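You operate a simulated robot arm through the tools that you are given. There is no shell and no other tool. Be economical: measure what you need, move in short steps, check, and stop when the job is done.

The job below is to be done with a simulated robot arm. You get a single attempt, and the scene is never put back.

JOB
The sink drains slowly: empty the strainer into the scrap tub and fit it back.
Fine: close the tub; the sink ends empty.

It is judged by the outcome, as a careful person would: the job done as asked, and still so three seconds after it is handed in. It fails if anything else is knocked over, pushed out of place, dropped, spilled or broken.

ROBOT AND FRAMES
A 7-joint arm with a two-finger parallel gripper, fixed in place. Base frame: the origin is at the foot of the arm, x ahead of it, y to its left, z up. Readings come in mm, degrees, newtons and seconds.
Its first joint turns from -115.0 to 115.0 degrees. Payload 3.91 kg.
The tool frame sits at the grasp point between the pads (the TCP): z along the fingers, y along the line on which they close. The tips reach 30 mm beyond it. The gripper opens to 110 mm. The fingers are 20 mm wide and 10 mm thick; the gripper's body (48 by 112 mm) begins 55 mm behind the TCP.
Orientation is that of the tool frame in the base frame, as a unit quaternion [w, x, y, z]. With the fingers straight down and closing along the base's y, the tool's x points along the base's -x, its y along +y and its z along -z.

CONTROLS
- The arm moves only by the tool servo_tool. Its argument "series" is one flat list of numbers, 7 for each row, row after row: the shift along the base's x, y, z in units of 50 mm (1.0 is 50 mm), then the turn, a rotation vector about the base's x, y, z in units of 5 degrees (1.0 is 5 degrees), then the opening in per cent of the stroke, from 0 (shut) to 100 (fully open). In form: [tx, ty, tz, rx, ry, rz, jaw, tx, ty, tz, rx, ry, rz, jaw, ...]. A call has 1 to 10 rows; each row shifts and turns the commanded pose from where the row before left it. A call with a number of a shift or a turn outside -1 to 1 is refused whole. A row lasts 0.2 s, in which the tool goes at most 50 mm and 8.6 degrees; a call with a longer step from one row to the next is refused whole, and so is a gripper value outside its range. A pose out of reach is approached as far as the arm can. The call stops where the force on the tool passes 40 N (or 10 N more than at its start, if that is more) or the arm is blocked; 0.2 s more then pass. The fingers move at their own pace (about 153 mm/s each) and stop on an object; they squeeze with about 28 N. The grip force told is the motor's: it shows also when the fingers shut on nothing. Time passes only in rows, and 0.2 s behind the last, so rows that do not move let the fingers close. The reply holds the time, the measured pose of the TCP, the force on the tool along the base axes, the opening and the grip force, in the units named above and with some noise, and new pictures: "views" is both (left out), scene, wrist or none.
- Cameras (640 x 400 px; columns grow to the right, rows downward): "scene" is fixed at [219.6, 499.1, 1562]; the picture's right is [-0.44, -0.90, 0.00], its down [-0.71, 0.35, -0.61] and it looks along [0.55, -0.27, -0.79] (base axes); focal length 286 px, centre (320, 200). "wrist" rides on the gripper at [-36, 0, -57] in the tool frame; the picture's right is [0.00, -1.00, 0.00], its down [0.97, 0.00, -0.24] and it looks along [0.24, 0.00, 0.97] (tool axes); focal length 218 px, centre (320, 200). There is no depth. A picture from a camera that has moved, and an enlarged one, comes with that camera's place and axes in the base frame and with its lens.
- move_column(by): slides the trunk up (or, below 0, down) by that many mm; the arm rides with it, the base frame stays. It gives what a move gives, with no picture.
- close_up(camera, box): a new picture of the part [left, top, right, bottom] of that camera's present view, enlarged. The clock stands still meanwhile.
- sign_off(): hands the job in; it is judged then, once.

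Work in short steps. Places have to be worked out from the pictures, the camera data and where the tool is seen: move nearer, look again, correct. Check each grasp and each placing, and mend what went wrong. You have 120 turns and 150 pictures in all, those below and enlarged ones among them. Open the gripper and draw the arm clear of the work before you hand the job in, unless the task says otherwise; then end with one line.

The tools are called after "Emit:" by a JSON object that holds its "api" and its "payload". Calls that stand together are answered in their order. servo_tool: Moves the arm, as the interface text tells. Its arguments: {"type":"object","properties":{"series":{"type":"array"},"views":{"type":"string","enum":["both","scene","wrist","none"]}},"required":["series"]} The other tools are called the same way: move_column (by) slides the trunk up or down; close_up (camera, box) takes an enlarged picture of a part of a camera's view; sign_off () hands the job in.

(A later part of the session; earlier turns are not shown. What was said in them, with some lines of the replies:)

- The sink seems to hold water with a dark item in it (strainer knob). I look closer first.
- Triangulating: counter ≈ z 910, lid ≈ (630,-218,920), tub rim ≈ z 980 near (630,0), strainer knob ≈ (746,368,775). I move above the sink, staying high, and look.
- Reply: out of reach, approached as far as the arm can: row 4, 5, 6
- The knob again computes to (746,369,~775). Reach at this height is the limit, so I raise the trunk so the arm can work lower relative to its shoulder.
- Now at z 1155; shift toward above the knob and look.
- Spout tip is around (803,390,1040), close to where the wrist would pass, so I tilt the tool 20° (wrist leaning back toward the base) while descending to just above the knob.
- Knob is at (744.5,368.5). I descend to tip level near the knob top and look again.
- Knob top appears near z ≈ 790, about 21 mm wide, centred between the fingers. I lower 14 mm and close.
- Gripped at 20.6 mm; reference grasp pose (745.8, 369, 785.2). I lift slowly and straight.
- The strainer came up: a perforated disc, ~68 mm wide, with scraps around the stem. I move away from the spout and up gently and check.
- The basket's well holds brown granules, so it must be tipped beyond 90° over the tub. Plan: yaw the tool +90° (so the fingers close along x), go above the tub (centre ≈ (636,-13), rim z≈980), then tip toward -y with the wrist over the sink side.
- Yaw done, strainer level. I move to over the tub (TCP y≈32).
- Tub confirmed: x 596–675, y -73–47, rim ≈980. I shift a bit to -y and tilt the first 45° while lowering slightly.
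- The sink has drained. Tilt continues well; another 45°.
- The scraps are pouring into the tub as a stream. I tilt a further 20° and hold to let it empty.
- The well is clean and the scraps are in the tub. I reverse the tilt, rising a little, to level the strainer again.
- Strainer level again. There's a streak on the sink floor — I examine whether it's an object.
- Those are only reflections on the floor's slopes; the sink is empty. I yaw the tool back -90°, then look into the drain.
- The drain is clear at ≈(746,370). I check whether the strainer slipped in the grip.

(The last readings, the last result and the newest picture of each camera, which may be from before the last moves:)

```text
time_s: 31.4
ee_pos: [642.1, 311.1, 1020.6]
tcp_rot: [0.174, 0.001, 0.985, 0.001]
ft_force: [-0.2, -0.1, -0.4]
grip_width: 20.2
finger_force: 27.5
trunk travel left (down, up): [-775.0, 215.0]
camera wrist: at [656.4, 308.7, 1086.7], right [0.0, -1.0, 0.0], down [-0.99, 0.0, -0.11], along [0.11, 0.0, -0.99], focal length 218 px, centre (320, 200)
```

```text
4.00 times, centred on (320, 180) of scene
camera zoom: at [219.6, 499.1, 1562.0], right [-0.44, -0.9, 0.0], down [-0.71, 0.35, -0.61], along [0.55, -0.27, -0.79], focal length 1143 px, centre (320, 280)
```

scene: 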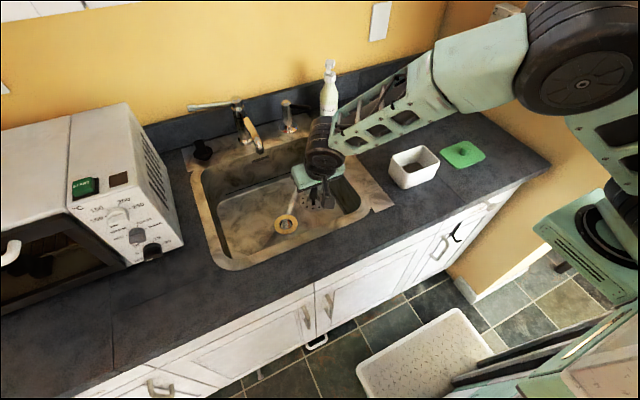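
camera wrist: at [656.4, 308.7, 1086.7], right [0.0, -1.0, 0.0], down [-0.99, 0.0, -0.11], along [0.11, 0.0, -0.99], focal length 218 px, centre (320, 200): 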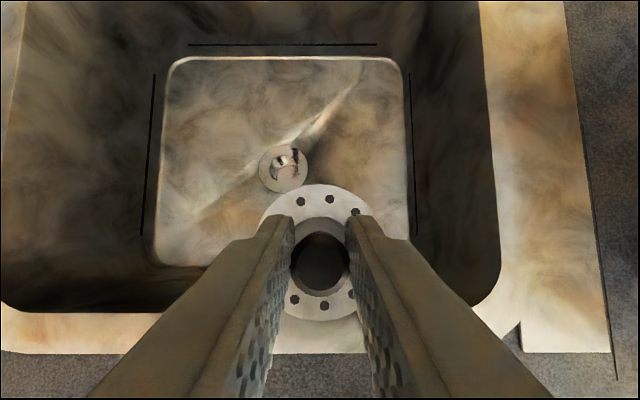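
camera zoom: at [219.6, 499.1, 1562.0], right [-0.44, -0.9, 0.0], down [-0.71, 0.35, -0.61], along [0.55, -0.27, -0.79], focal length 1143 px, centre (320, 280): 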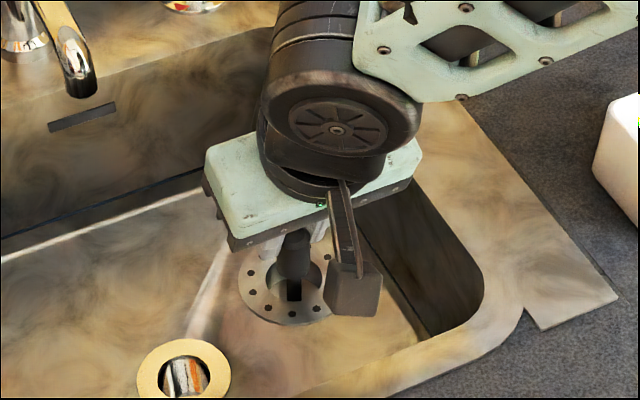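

The strainer slid ~11 mm along the pads (still upright), so it will seat with TCP around 796. I move promptly to above the drain.

Emit:
{"api": "servo_tool", "payload": {"series": [0.4, 0.2, -0.6, 0, 0, 0, 0, 0.4, 0.2, -0.6, 0, 0, 0, 0, 0.4, 0.25, -0.6, 0, 0, 0, 0, 0.4, 0.25, -0.5, 0, 0, 0, 0, 0.47, 0.26, -0.4, 0, 0, 0, 0]}}

Emit:
{"api": "close_up", "payload": {"camera": "wrist", "box": [220, 150, 420, 350]}}

Emit:
{"api": "close_up", "payload": {"camera": "scene", "box": [230, 140, 350, 260]}}

```text
time_s: 32.5
ee_pos: [745.0, 369.6, 884.8]
tcp_rot: [0.174, 0.0, 0.985, 0.001]
ft_force: [0.8, 0.7, 0.8]
grip_width: 20.0
finger_force: 27.5
trunk travel left (down, up): [-775.0, 215.0]
camera wrist: at [759.9, 367.0, 951.6], right [0.0, -1.0, 0.0], down [-0.99, 0.0, -0.11], along [0.11, 0.0, -0.99], focal length 218 px, centre (320, 200)
```

scene: 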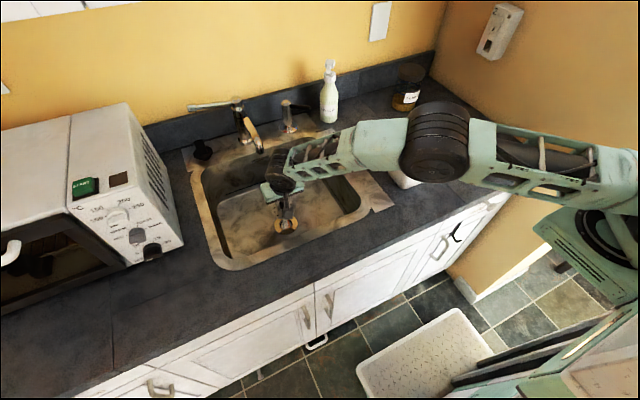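
wrist: 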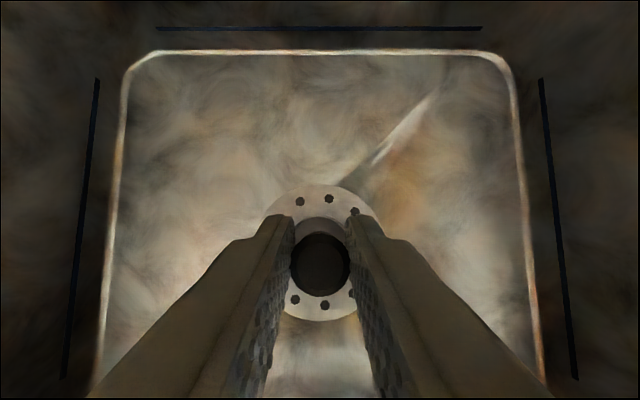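

```text
2.00 times, centred on (320, 250) of wrist
camera zoom: at [759.9, 367.0, 951.6], right [0.0, -1.0, 0.0], down [-0.99, 0.0, -0.11], along [0.11, 0.0, -0.99], focal length 436 px, centre (320, 100)
```

zoom: 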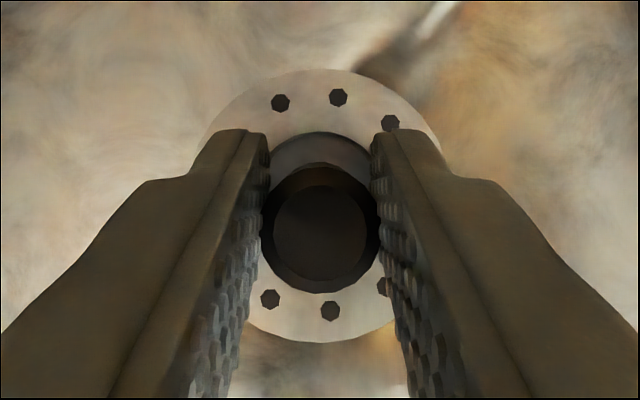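

```text
3.33 times, centred on (290, 200) of scene
camera zoom: at [219.6, 499.1, 1562.0], right [-0.44, -0.9, 0.0], down [-0.71, 0.35, -0.61], along [0.55, -0.27, -0.79], focal length 952 px, centre (420, 200)
```

zoom: 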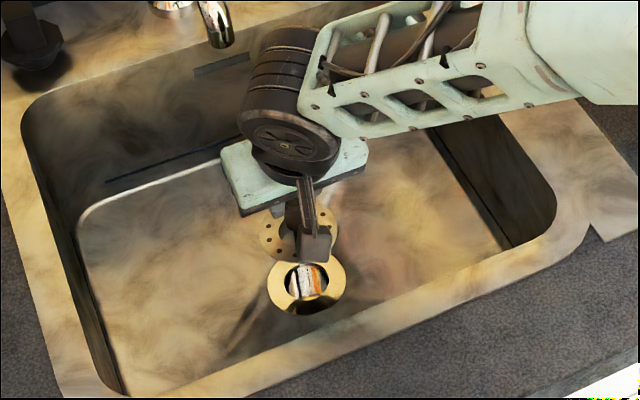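

No further slipping and the strainer is vertical. I descend aligned to (745.8,369), slowing toward the seat.

Emit:
{"api": "servo_tool", "payload": {"series": [0.016, -0.012, -0.4, 0, 0, 0, 0, 0, 0, -0.4, 0, 0, 0, 0, 0, 0, -0.3, 0, 0, 0, 0, 0, 0, -0.2, 0, 0, 0, 0, 0, 0, -0.1, 0, 0, 0, 0]}}

Emit:
{"api": "close_up", "payload": {"camera": "scene", "box": [230, 160, 350, 260]}}

```text
time_s: 33.8
ee_pos: [747.1, 367.7, 813.4]
tcp_rot: [0.174, 0.0, 0.985, 0.0]
ft_force: [0.2, 0.9, -0.9]
grip_width: 20.2
finger_force: 28.1
trunk travel left (down, up): [-775.0, 215.0]
camera wrist: at [760.0, 366.0, 880.0], right [0.0, -1.0, 0.0], down [-0.99, 0.0, -0.11], along [0.11, 0.0, -0.99], focal length 218 px, centre (320, 200)
```

scene: 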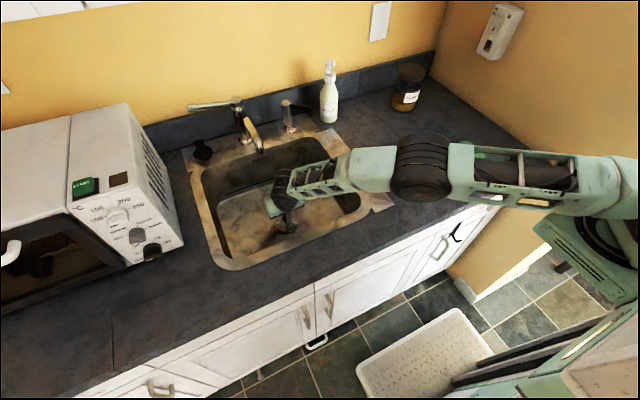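
wrist: 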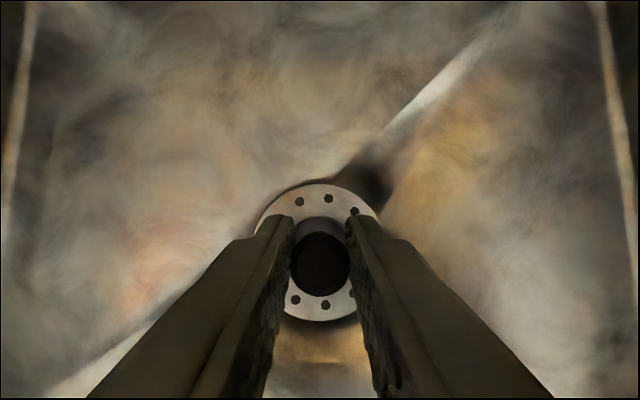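

```text
4.00 times, centred on (290, 210) of scene
camera zoom: at [219.6, 499.1, 1562.0], right [-0.44, -0.9, 0.0], down [-0.71, 0.35, -0.61], along [0.55, -0.27, -0.79], focal length 1143 px, centre (440, 160)
```

zoom: 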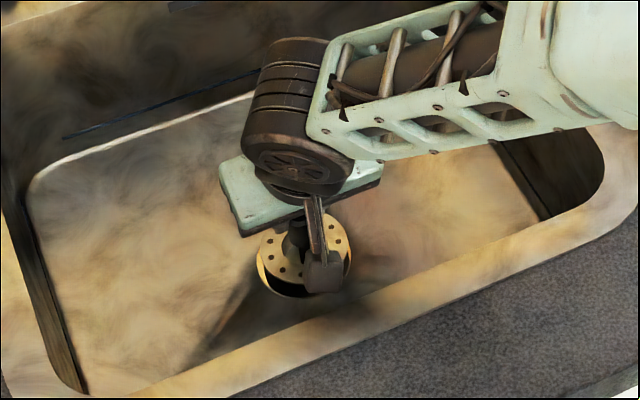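

Strainer is entering the drain with ~15 mm to go and no force. I continue in 4 mm steps.

Emit:
{"api": "servo_tool", "payload": {"series": [-0.01, 0.012, -0.08, 0, 0, 0, 0, -0.01, 0.01, -0.08, 0, 0, 0, 0, 0, 0, -0.08, 0, 0, 0, 0], "views": "wrist"}}

```text
time_s: 34.5
ee_pos: [746.0, 370.2, 801.7]
tcp_rot: [0.173, 0.0, 0.985, 0.001]
ft_force: [-0.2, -0.5, 0.3]
grip_width: 20.1
finger_force: 28.1
trunk travel left (down, up): [-775.0, 215.0]
camera wrist: at [759.8, 367.9, 868.2], right [0.0, -1.0, 0.0], down [-0.99, 0.0, -0.11], along [0.11, 0.0, -0.99], focal length 218 px, centre (320, 200)
```

wrist: 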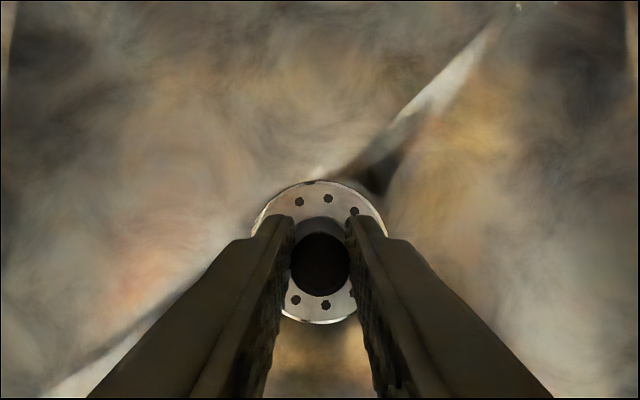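

The flange lines up over the drain ring. Continuing down to contact.

Emit:
{"api": "servo_tool", "payload": {"series": [0, -0.015, -0.06, 0, 0, 0, 0, 0, 0, -0.06, 0, 0, 0, 0, 0, 0, -0.06, 0, 0, 0, 0], "views": "wrist"}}

```text
time_s: 35.4
ee_pos: [746.8, 370.0, 796.8]
tcp_rot: [0.176, 0.001, 0.984, 0.002]
ft_force: [-0.5, 0.5, 20.3]
grip_width: 20.5
finger_force: 28.0
trunk travel left (down, up): [-775.0, 215.0]
camera wrist: at [760.4, 367.8, 863.0], right [0.0, -1.0, 0.0], down [-0.99, 0.0, -0.11], along [0.11, 0.0, -0.99], focal length 218 px, centre (320, 200)
```

wrist: 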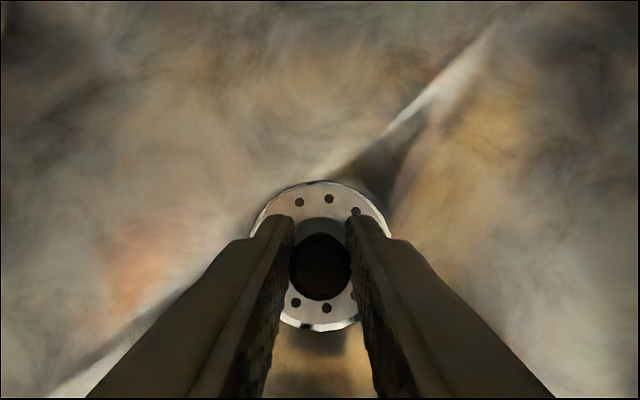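

Contact at 796.8 (expected ~796), so it's seated. I release and look.

Emit:
{"api": "servo_tool", "payload": {"series": [0, 0, 0.02, 0, 0, 0, 30, 0, 0, 0, 0, 0, 0, 50, 0, 0, 0.5, 0, 0, 0, 55, 0, 0, 0.7, 0, 0, 0, 55]}}

Emit:
{"api": "close_up", "payload": {"camera": "wrist", "box": [220, 150, 420, 350]}}

Emit:
{"api": "close_up", "payload": {"camera": "scene", "box": [230, 160, 350, 260]}}

```text
time_s: 36.4
ee_pos: [745.1, 369.4, 851.7]
tcp_rot: [0.173, 0.0, 0.985, 0.0]
ft_force: [0.7, 0.5, 0.0]
grip_width: 60.6
finger_force: 0.1
trunk travel left (down, up): [-775.0, 215.0]
camera wrist: at [758.9, 367.1, 918.9], right [0.0, -1.0, 0.0], down [-0.99, 0.0, -0.11], along [0.11, 0.0, -0.99], focal length 218 px, centre (320, 200)
```

scene: 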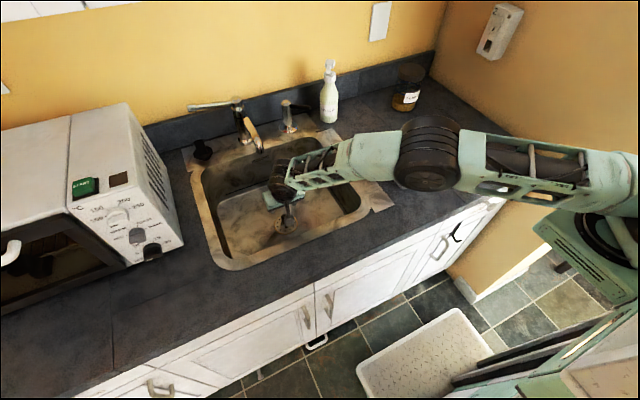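
wrist: 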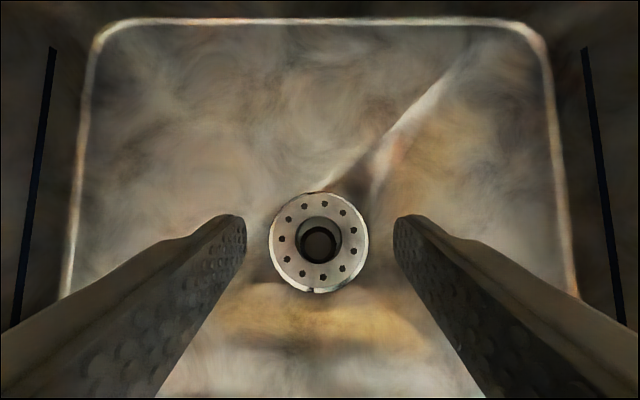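

```text
2.00 times, centred on (320, 250) of wrist
camera zoom: at [758.9, 367.1, 918.9], right [0.0, -1.0, 0.0], down [-0.99, 0.0, -0.11], along [0.11, 0.0, -0.99], focal length 436 px, centre (320, 100)
```

zoom: 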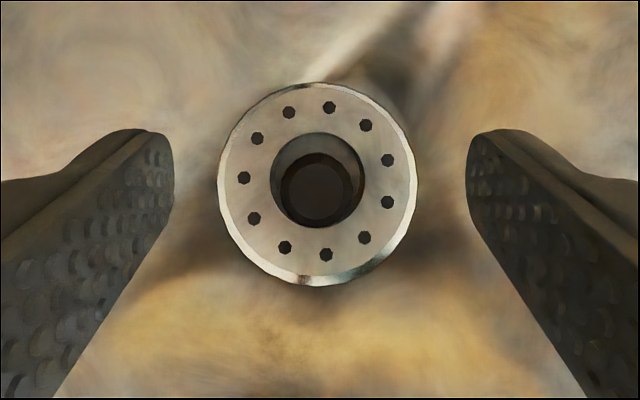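

```text
4.00 times, centred on (290, 210) of scene
camera zoom: at [219.6, 499.1, 1562.0], right [-0.44, -0.9, 0.0], down [-0.71, 0.35, -0.61], along [0.55, -0.27, -0.79], focal length 1143 px, centre (440, 160)
```

zoom: 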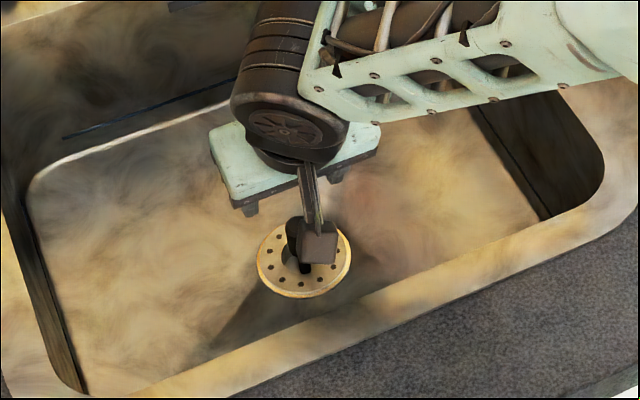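

Strainer sits flat in the drain. I lift out, untilt and travel to above the lid.

Emit:
{"api": "servo_tool", "payload": {"series": [-0.2, -0.4, 0.7, 0, 0, 0, 60, -0.2, -0.4, 0.7, 0, 0, 0, 60, -0.2, -0.4, 0.7, 0, 0, 0, 60, -0.2, -0.4, 0.7, 0, 0, 0, 60, -0.2, -0.4, 0.7, 0, 0, 0, 60, -0.2, -0.4, 0.7, 0, 0, 0, 60, -0.2, -0.7, 0.5, 0, 0, 0, 60, -0.1, -0.9, 0, 0, 0, 0, 60, -0.1, -0.9, 0, 0, 0, 0, 60], "views": "none"}}

Emit:
{"api": "servo_tool", "payload": {"series": [0, -0.9, 0, 0, 1, 0, 60, 0, -0.9, 0, 0, 1, 0, 60, 0, -0.9, 0, 0, 1, 0, 60, 0, -0.9, 0, 0, 1, 0, 60, 0, -0.9, 0, 0, 0, 0, 60, 0, -0.6, 0, 0, 0, 0, 60]}}

Emit:
{"api": "close_up", "payload": {"camera": "scene", "box": [180, 90, 380, 280]}}

```text
time_s: 38.4
ee_pos: [664.5, 124.7, 1089.4]
tcp_rot: [0.173, -0.001, 0.985, 0.001]
ft_force: [-0.1, 0.3, -0.1]
grip_width: 66.0
finger_force: 0.1
trunk travel left (down, up): [-775.0, 215.0]
```

```text
time_s: 39.8
ee_pos: [665.5, -131.0, 1088.6]
tcp_rot: [-0.001, 0.001, 1.0, 0.0]
ft_force: [-0.3, 0.4, -0.1]
grip_width: 65.9
finger_force: 0.1
trunk travel left (down, up): [-775.0, 215.0]
camera wrist: at [701.3, -132.2, 1145.9], right [0.0, -1.0, 0.0], down [-0.97, 0.0, 0.24], along [-0.24, 0.0, -0.97], focal length 218 px, centre (320, 200)
```

scene: 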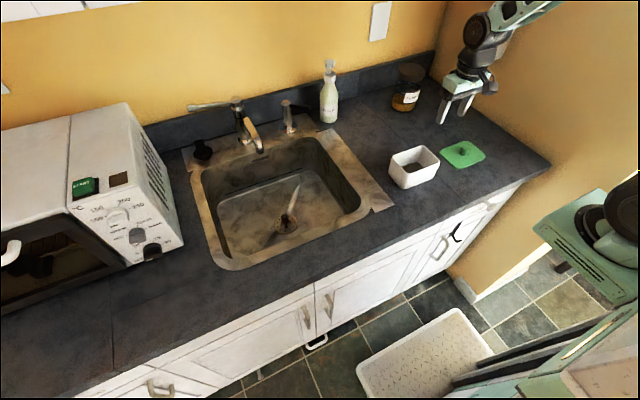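
wrist: 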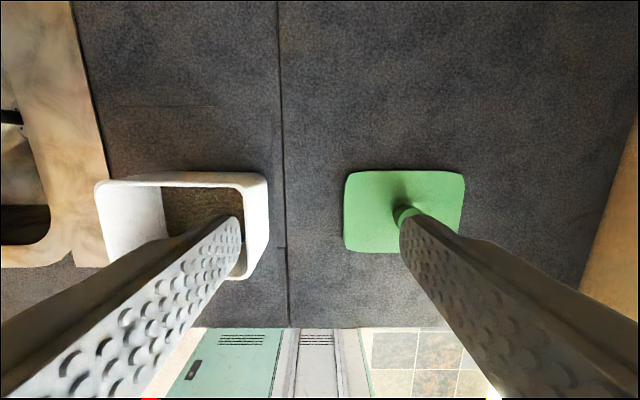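

```text
2.11 times, centred on (280, 185) of scene
camera zoom: at [219.6, 499.1, 1562.0], right [-0.44, -0.9, 0.0], down [-0.71, 0.35, -0.61], along [0.55, -0.27, -0.79], focal length 602 px, centre (404, 232)
```

zoom: 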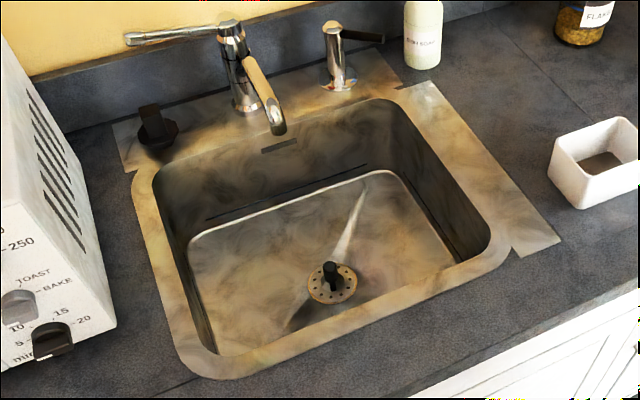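

Strainer looks properly fitted. The lid centre computes to ≈(633,-223); I move above it.

Emit:
{"api": "servo_tool", "payload": {"series": [-0.35, -0.9, -0.2, 0, 0, 0, 55, -0.3, -0.9, -0.3, 0, 0, 0, 50, 0, 0, -0.8, 0, 0, 0, 50], "views": "both"}}

Emit:
{"api": "close_up", "payload": {"camera": "wrist", "box": [200, 130, 440, 330]}}

Emit:
{"api": "close_up", "payload": {"camera": "scene", "box": [380, 60, 520, 200]}}

```text
time_s: 40.5
ee_pos: [632.5, -220.3, 1025.4]
tcp_rot: [0.001, 0.0, 1.0, 0.0]
ft_force: [0.1, -0.6, 0.0]
grip_width: 54.9
finger_force: 0.0
trunk travel left (down, up): [-775.0, 215.0]
camera wrist: at [667.2, -222.2, 1082.2], right [0.0, -1.0, 0.0], down [-0.97, 0.0, 0.24], along [-0.24, 0.0, -0.97], focal length 218 px, centre (320, 200)
```

scene: 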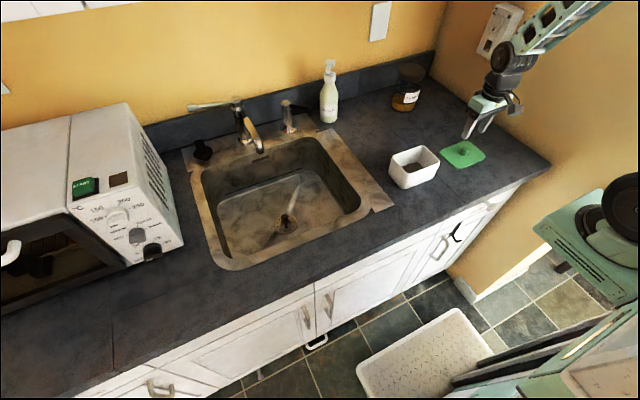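
wrist: 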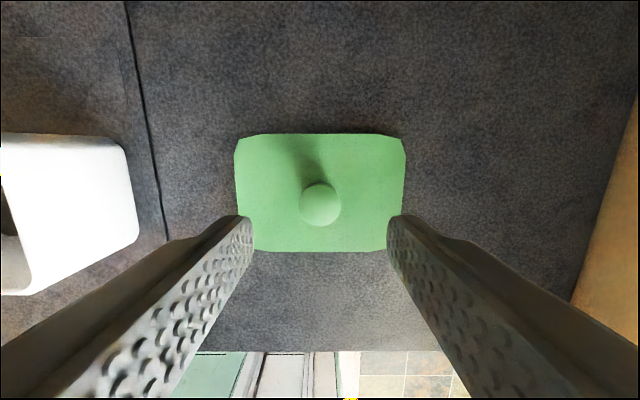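

```text
2.00 times, centred on (320, 230) of wrist
camera zoom: at [667.2, -222.2, 1082.2], right [0.0, -1.0, 0.0], down [-0.97, 0.0, 0.24], along [-0.24, 0.0, -0.97], focal length 436 px, centre (320, 140)
```

zoom: 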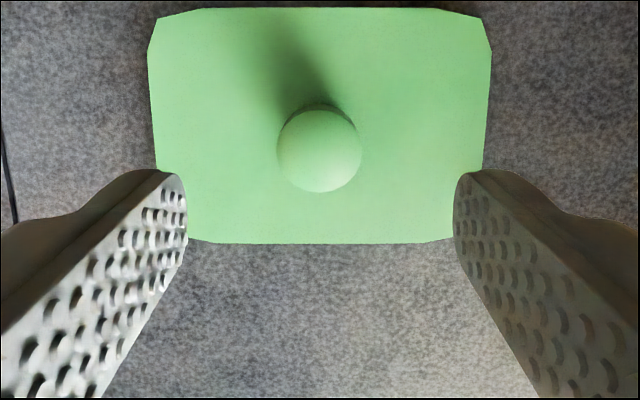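

```text
2.86 times, centred on (450, 130) of scene
camera zoom: at [219.6, 499.1, 1562.0], right [-0.44, -0.9, 0.0], down [-0.71, 0.35, -0.61], along [0.55, -0.27, -0.79], focal length 816 px, centre (-51, 400)
```

zoom: 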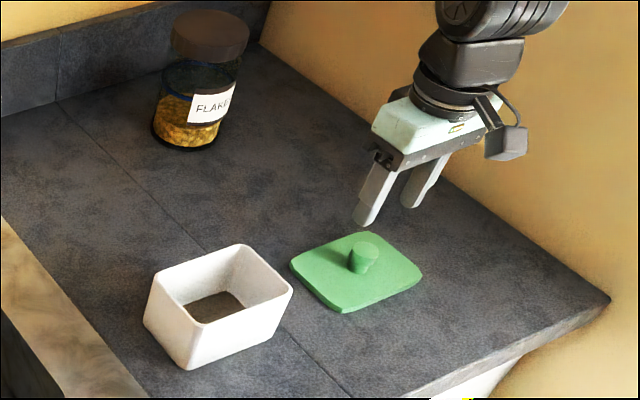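

Knob ≈(631,-222), ~26 mm wide, top about z 950. I descend so the fingertips straddle it and check.

Emit:
{"api": "servo_tool", "payload": {"series": [-0.03, -0.03, -0.6, 0, 0, 0, 50, 0, 0, -0.6, 0, 0, 0, 50, 0, 0, -0.16, 0, 0, 0, 50]}}

Emit:
{"api": "close_up", "payload": {"camera": "scene", "box": [400, 80, 520, 200]}}

```text
time_s: 41.4
ee_pos: [631.9, -222.5, 955.5]
tcp_rot: [0.001, 0.001, 1.0, 0.0]
ft_force: [0.3, 0.8, 0.0]
grip_width: 55.1
finger_force: 0.0
trunk travel left (down, up): [-775.0, 215.0]
camera wrist: at [666.6, -224.9, 1013.5], right [0.0, -1.0, 0.0], down [-0.97, 0.0, 0.24], along [-0.24, 0.0, -0.97], focal length 218 px, centre (320, 200)
```

scene: 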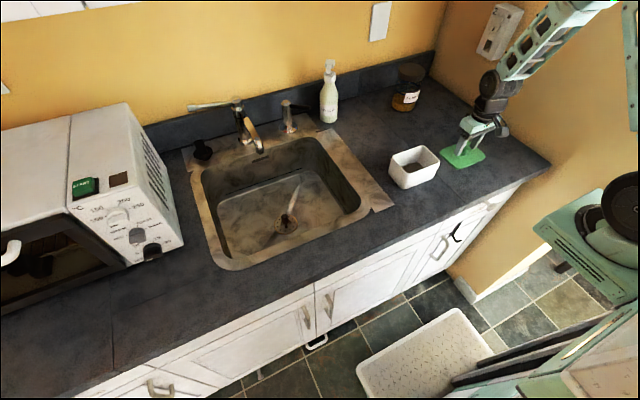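
wrist: 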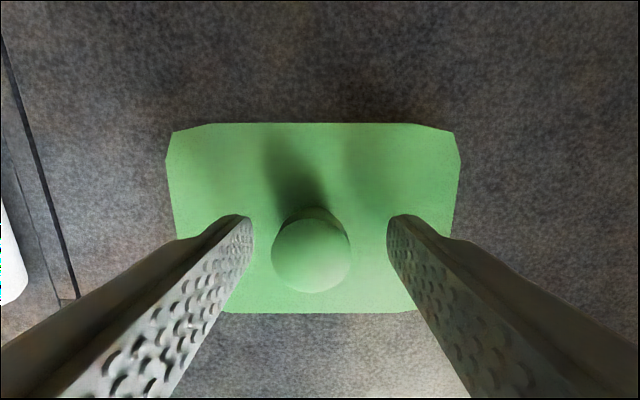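

```text
3.33 times, centred on (460, 140) of scene
camera zoom: at [219.6, 499.1, 1562.0], right [-0.44, -0.9, 0.0], down [-0.71, 0.35, -0.61], along [0.55, -0.27, -0.79], focal length 952 px, centre (-147, 400)
```

zoom: 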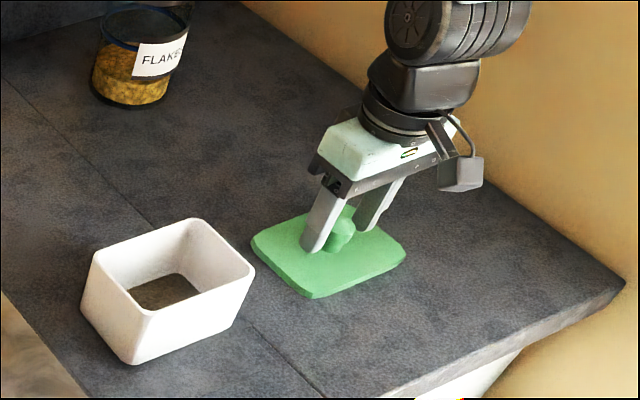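

Knob top ≈ 940. I lower 6 mm more and close.

Emit:
{"api": "servo_tool", "payload": {"series": [0, 0.02, -0.12, 0, 0, 0, 50, 0, 0, 0, 0, 0, 0, 10, 0, 0, 0, 0, 0, 0, 0, 0, 0, 0, 0, 0, 0, 0], "views": "wrist"}}

```text
time_s: 42.4
ee_pos: [630.9, -222.2, 949.1]
tcp_rot: [0.0, 0.001, 1.0, 0.0]
ft_force: [-0.6, 0.6, -0.9]
grip_width: 26.5
finger_force: 27.8
trunk travel left (down, up): [-775.0, 215.0]
camera wrist: at [666.4, -223.8, 1007.7], right [0.0, -1.0, 0.0], down [-0.97, 0.0, 0.24], along [-0.24, 0.0, -0.97], focal length 218 px, centre (320, 200)
```

wrist: 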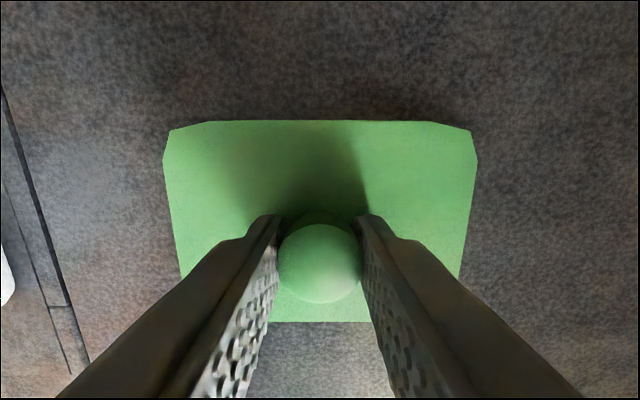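

Gripped at 26.5 mm. I lift and check.

Emit:
{"api": "servo_tool", "payload": {"series": [0, 0, 0.4, 0, 0, 0, 0, 0, 0, 0.7, 0, 0, 0, 0, 0, 0, 0.8, 0, 0, 0, 0, 0, 0, 0.6, 0, 0, 0, 0]}}

```text
time_s: 43.4
ee_pos: [632.3, -222.2, 1075.4]
tcp_rot: [0.0, 0.0, 1.0, -0.001]
ft_force: [0.0, -0.4, -0.8]
grip_width: 26.6
finger_force: 28.2
trunk travel left (down, up): [-775.0, 215.0]
camera wrist: at [668.1, -223.8, 1133.1], right [0.0, -1.0, 0.0], down [-0.97, 0.0, 0.24], along [-0.24, 0.0, -0.97], focal length 218 px, centre (320, 200)
```

scene: 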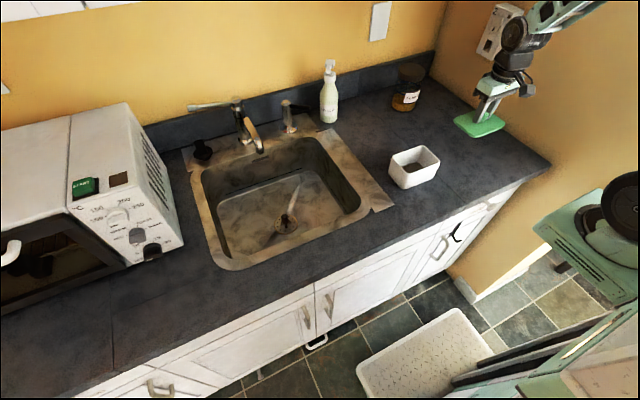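
wrist: 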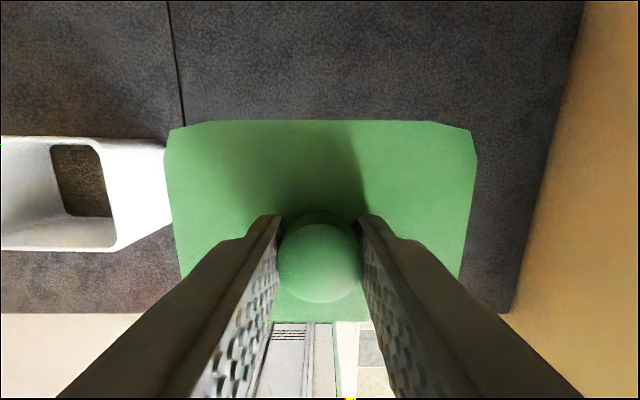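

Lid is level and centred under the tool. Before placing it I refine the tub's rim position from the scene camera.

Emit:
{"api": "close_up", "payload": {"camera": "scene", "box": [380, 140, 450, 195]}}

```text
7.27 times, centred on (415, 168) of scene
camera zoom: at [219.6, 499.1, 1562.0], right [-0.44, -0.9, 0.0], down [-0.71, 0.35, -0.61], along [0.55, -0.27, -0.79], focal length 2078 px, centre (-371, 436)
```

zoom: 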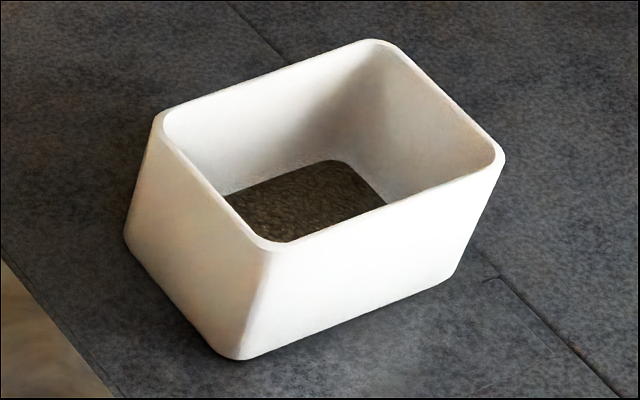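

Rim centre ≈(635,-13), rim z≈985, aligned with the axes. I carry the lid above it at safe height.

Emit:
{"api": "servo_tool", "payload": {"series": [0, 0.8, 0.2, 0, 0, 0, 0, 0.02, 0.85, 0, 0, 0, 0, 0, 0.02, 0.85, 0, 0, 0, 0, 0, 0.02, 0.85, 0, 0, 0, 0, 0, 0.0, 0.83, 0, 0, 0, 0, 0, 0, 0, -0.5, 0, 0, 0, 0]}}

Emit:
{"api": "close_up", "payload": {"camera": "scene", "box": [360, 110, 470, 210]}}

```text
time_s: 44.8
ee_pos: [633.7, -11.1, 1059.1]
tcp_rot: [-0.001, 0.0, 1.0, 0.0]
ft_force: [-0.2, -0.1, -0.7]
grip_width: 26.3
finger_force: 27.9
trunk travel left (down, up): [-775.0, 215.0]
camera wrist: at [669.3, -12.8, 1116.8], right [0.0, -1.0, 0.0], down [-0.97, 0.0, 0.24], along [-0.24, 0.0, -0.97], focal length 218 px, centre (320, 200)
```

scene: 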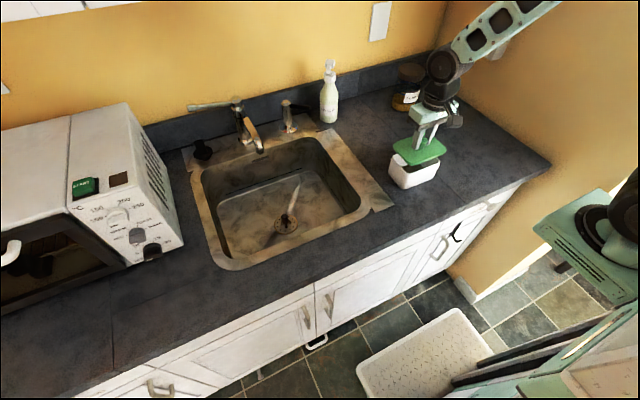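
wrist: 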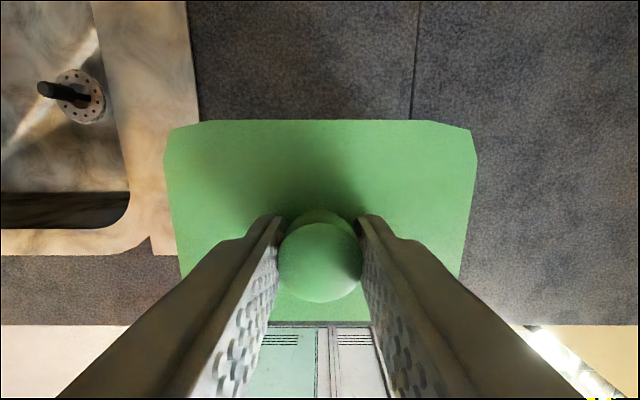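

```text
4.00 times, centred on (415, 160) of scene
camera zoom: at [219.6, 499.1, 1562.0], right [-0.44, -0.9, 0.0], down [-0.71, 0.35, -0.61], along [0.55, -0.27, -0.79], focal length 1143 px, centre (-60, 360)
```

zoom: 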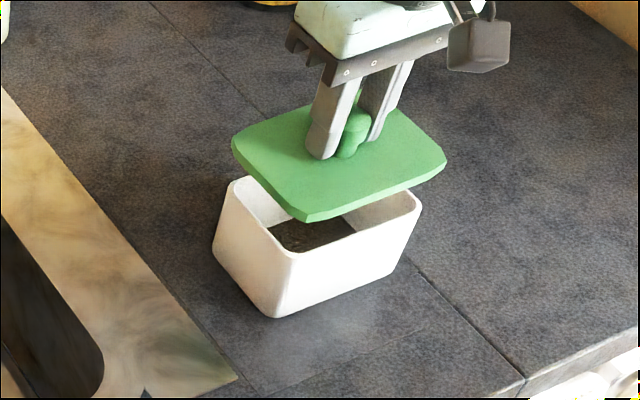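

Alignment looks right. I lower to near contact, nudging to (635,-13).

Emit:
{"api": "servo_tool", "payload": {"series": [0.02, -0.04, -0.3, 0, 0, 0, 0, 0, 0, -0.2, 0, 0, 0, 0, 0, 0, -0.08, 0, 0, 0, 0], "views": "none"}}

Emit:
{"api": "close_up", "payload": {"camera": "scene", "box": [370, 120, 460, 200]}}

```text
time_s: 45.5
ee_pos: [635.7, -14.8, 1029.2]
tcp_rot: [-0.001, 0.0, 1.0, -0.001]
ft_force: [0.4, 1.3, -1.5]
grip_width: 26.2
finger_force: 28.1
trunk travel left (down, up): [-775.0, 215.0]
```

```text
5.00 times, centred on (415, 160) of scene
camera zoom: at [219.6, 499.1, 1562.0], right [-0.44, -0.9, 0.0], down [-0.71, 0.35, -0.61], along [0.55, -0.27, -0.79], focal length 1429 px, centre (-155, 400)
```

zoom: 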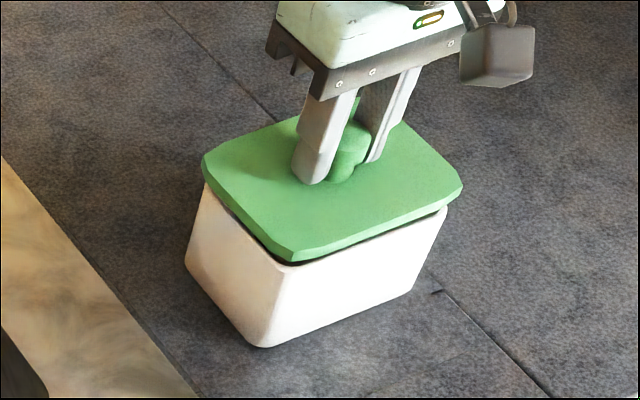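

Lid is just above the rim and well aligned; small steps down to contact.

Emit:
{"api": "servo_tool", "payload": {"series": [0, 0.02, -0.05, 0, 0, 0, 0, 0, 0, -0.05, 0, 0, 0, 0, 0, 0, -0.05, 0, 0, 0, 0], "views": "none"}}

Emit:
{"api": "close_up", "payload": {"camera": "scene", "box": [370, 120, 460, 200]}}

```text
time_s: 46.4
ee_pos: [635.3, -12.9, 1024.5]
tcp_rot: [-0.001, 0.0, 1.0, 0.0]
ft_force: [0.2, 0.7, 0.2]
grip_width: 26.6
finger_force: 28.8
trunk travel left (down, up): [-775.0, 215.0]
```

```text
5.00 times, centred on (415, 160) of scene
camera zoom: at [219.6, 499.1, 1562.0], right [-0.44, -0.9, 0.0], down [-0.71, 0.35, -0.61], along [0.55, -0.27, -0.79], focal length 1429 px, centre (-155, 400)
```

zoom: 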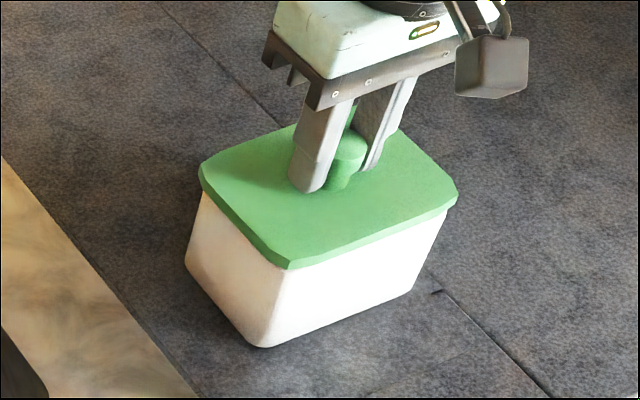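

Almost on the rim; a couple more small steps to confirm contact.

Emit:
{"api": "servo_tool", "payload": {"series": [0, 0, -0.04, 0, 0, 0, 0, 0, 0, -0.04, 0, 0, 0, 0], "views": "none"}}

```text
time_s: 47.0
ee_pos: [634.1, -13.1, 1021.1]
tcp_rot: [0.0, 0.0, 1.0, 0.0]
ft_force: [-5.0, 0.8, 10.5]
grip_width: 26.4
finger_force: 28.3
trunk travel left (down, up): [-775.0, 215.0]
```

Contact (≈10 N up). I release, back straight up, and inspect.

Emit:
{"api": "servo_tool", "payload": {"series": [0, 0, 0.02, 0, 0, 0, 35, 0, 0, 0, 0, 0, 0, 50, 0, 0, 0.4, 0, 0, 0, 50, 0, 0, 0.8, 0, 0, 0, 50, 0, 0, 0.8, 0, 0, 0, 50, -0.6, -0.5, 0.4, 0, 0, 0, 50, -0.6, -0.5, 0.4, 0, 0, 0, 50, -0.6, -0.5, 0.4, 0, 0, 0, 50]}}

Emit:
{"api": "close_up", "payload": {"camera": "scene", "box": [370, 120, 460, 200]}}

Emit:
{"api": "close_up", "payload": {"camera": "scene", "box": [240, 170, 340, 250]}}

```text
time_s: 48.8
ee_pos: [548.2, -87.3, 1178.0]
tcp_rot: [0.0, 0.001, 1.0, 0.0]
ft_force: [0.9, 0.4, -0.3]
grip_width: 54.8
finger_force: 0.0
trunk travel left (down, up): [-775.0, 215.0]
camera wrist: at [583.3, -88.9, 1235.8], right [0.0, -1.0, 0.0], down [-0.97, 0.0, 0.24], along [-0.24, 0.0, -0.97], focal length 218 px, centre (320, 200)
```

scene: 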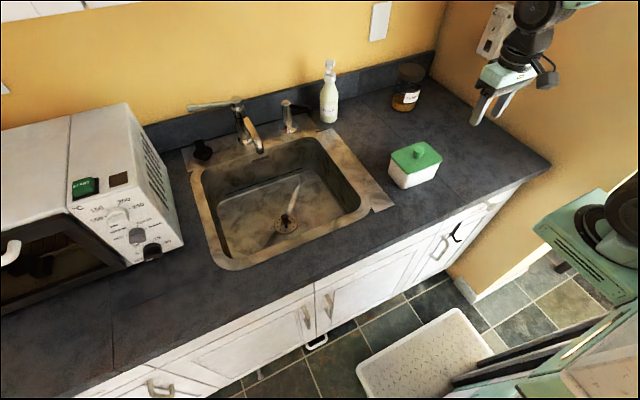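
wrist: 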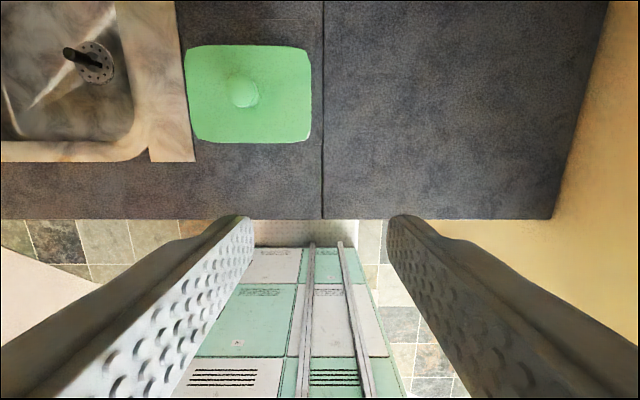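

```text
5.00 times, centred on (415, 160) of scene
camera zoom: at [219.6, 499.1, 1562.0], right [-0.44, -0.9, 0.0], down [-0.71, 0.35, -0.61], along [0.55, -0.27, -0.79], focal length 1429 px, centre (-155, 400)
```

zoom: 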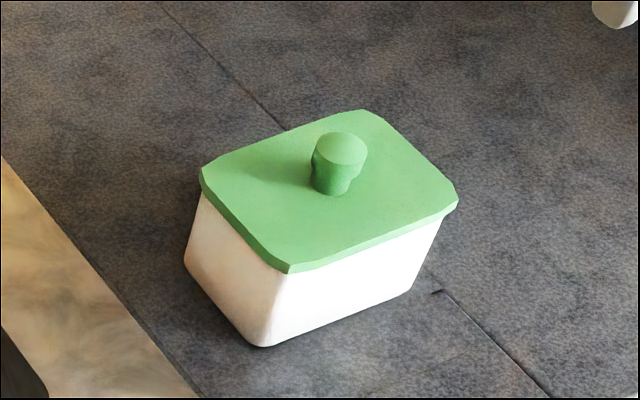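

```text
5.00 times, centred on (290, 210) of scene
camera zoom: at [219.6, 499.1, 1562.0], right [-0.44, -0.9, 0.0], down [-0.71, 0.35, -0.61], along [0.55, -0.27, -0.79], focal length 1429 px, centre (470, 150)
```

zoom: 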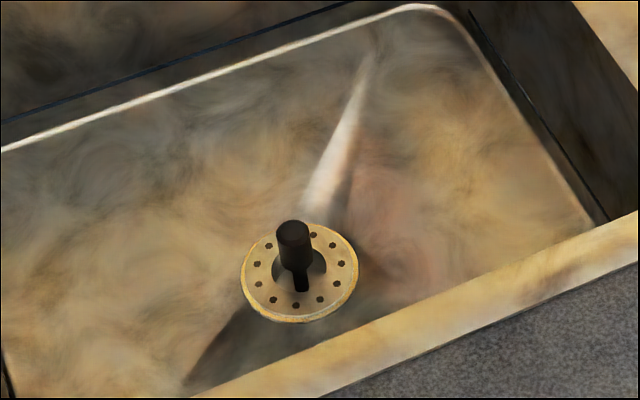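

The lid is flat on the tub, the strainer sits in the drain with its knob at the same spot as at the start, the sink is empty and the arm is clear, so I hand in.

Emit:
{"api": "sign_off", "payload": {}}

```text
The job is handed in.
```

The strainer is emptied into the scrap tub and fitted back in the drain, the tub is closed with its lid, and the sink has drained empty.
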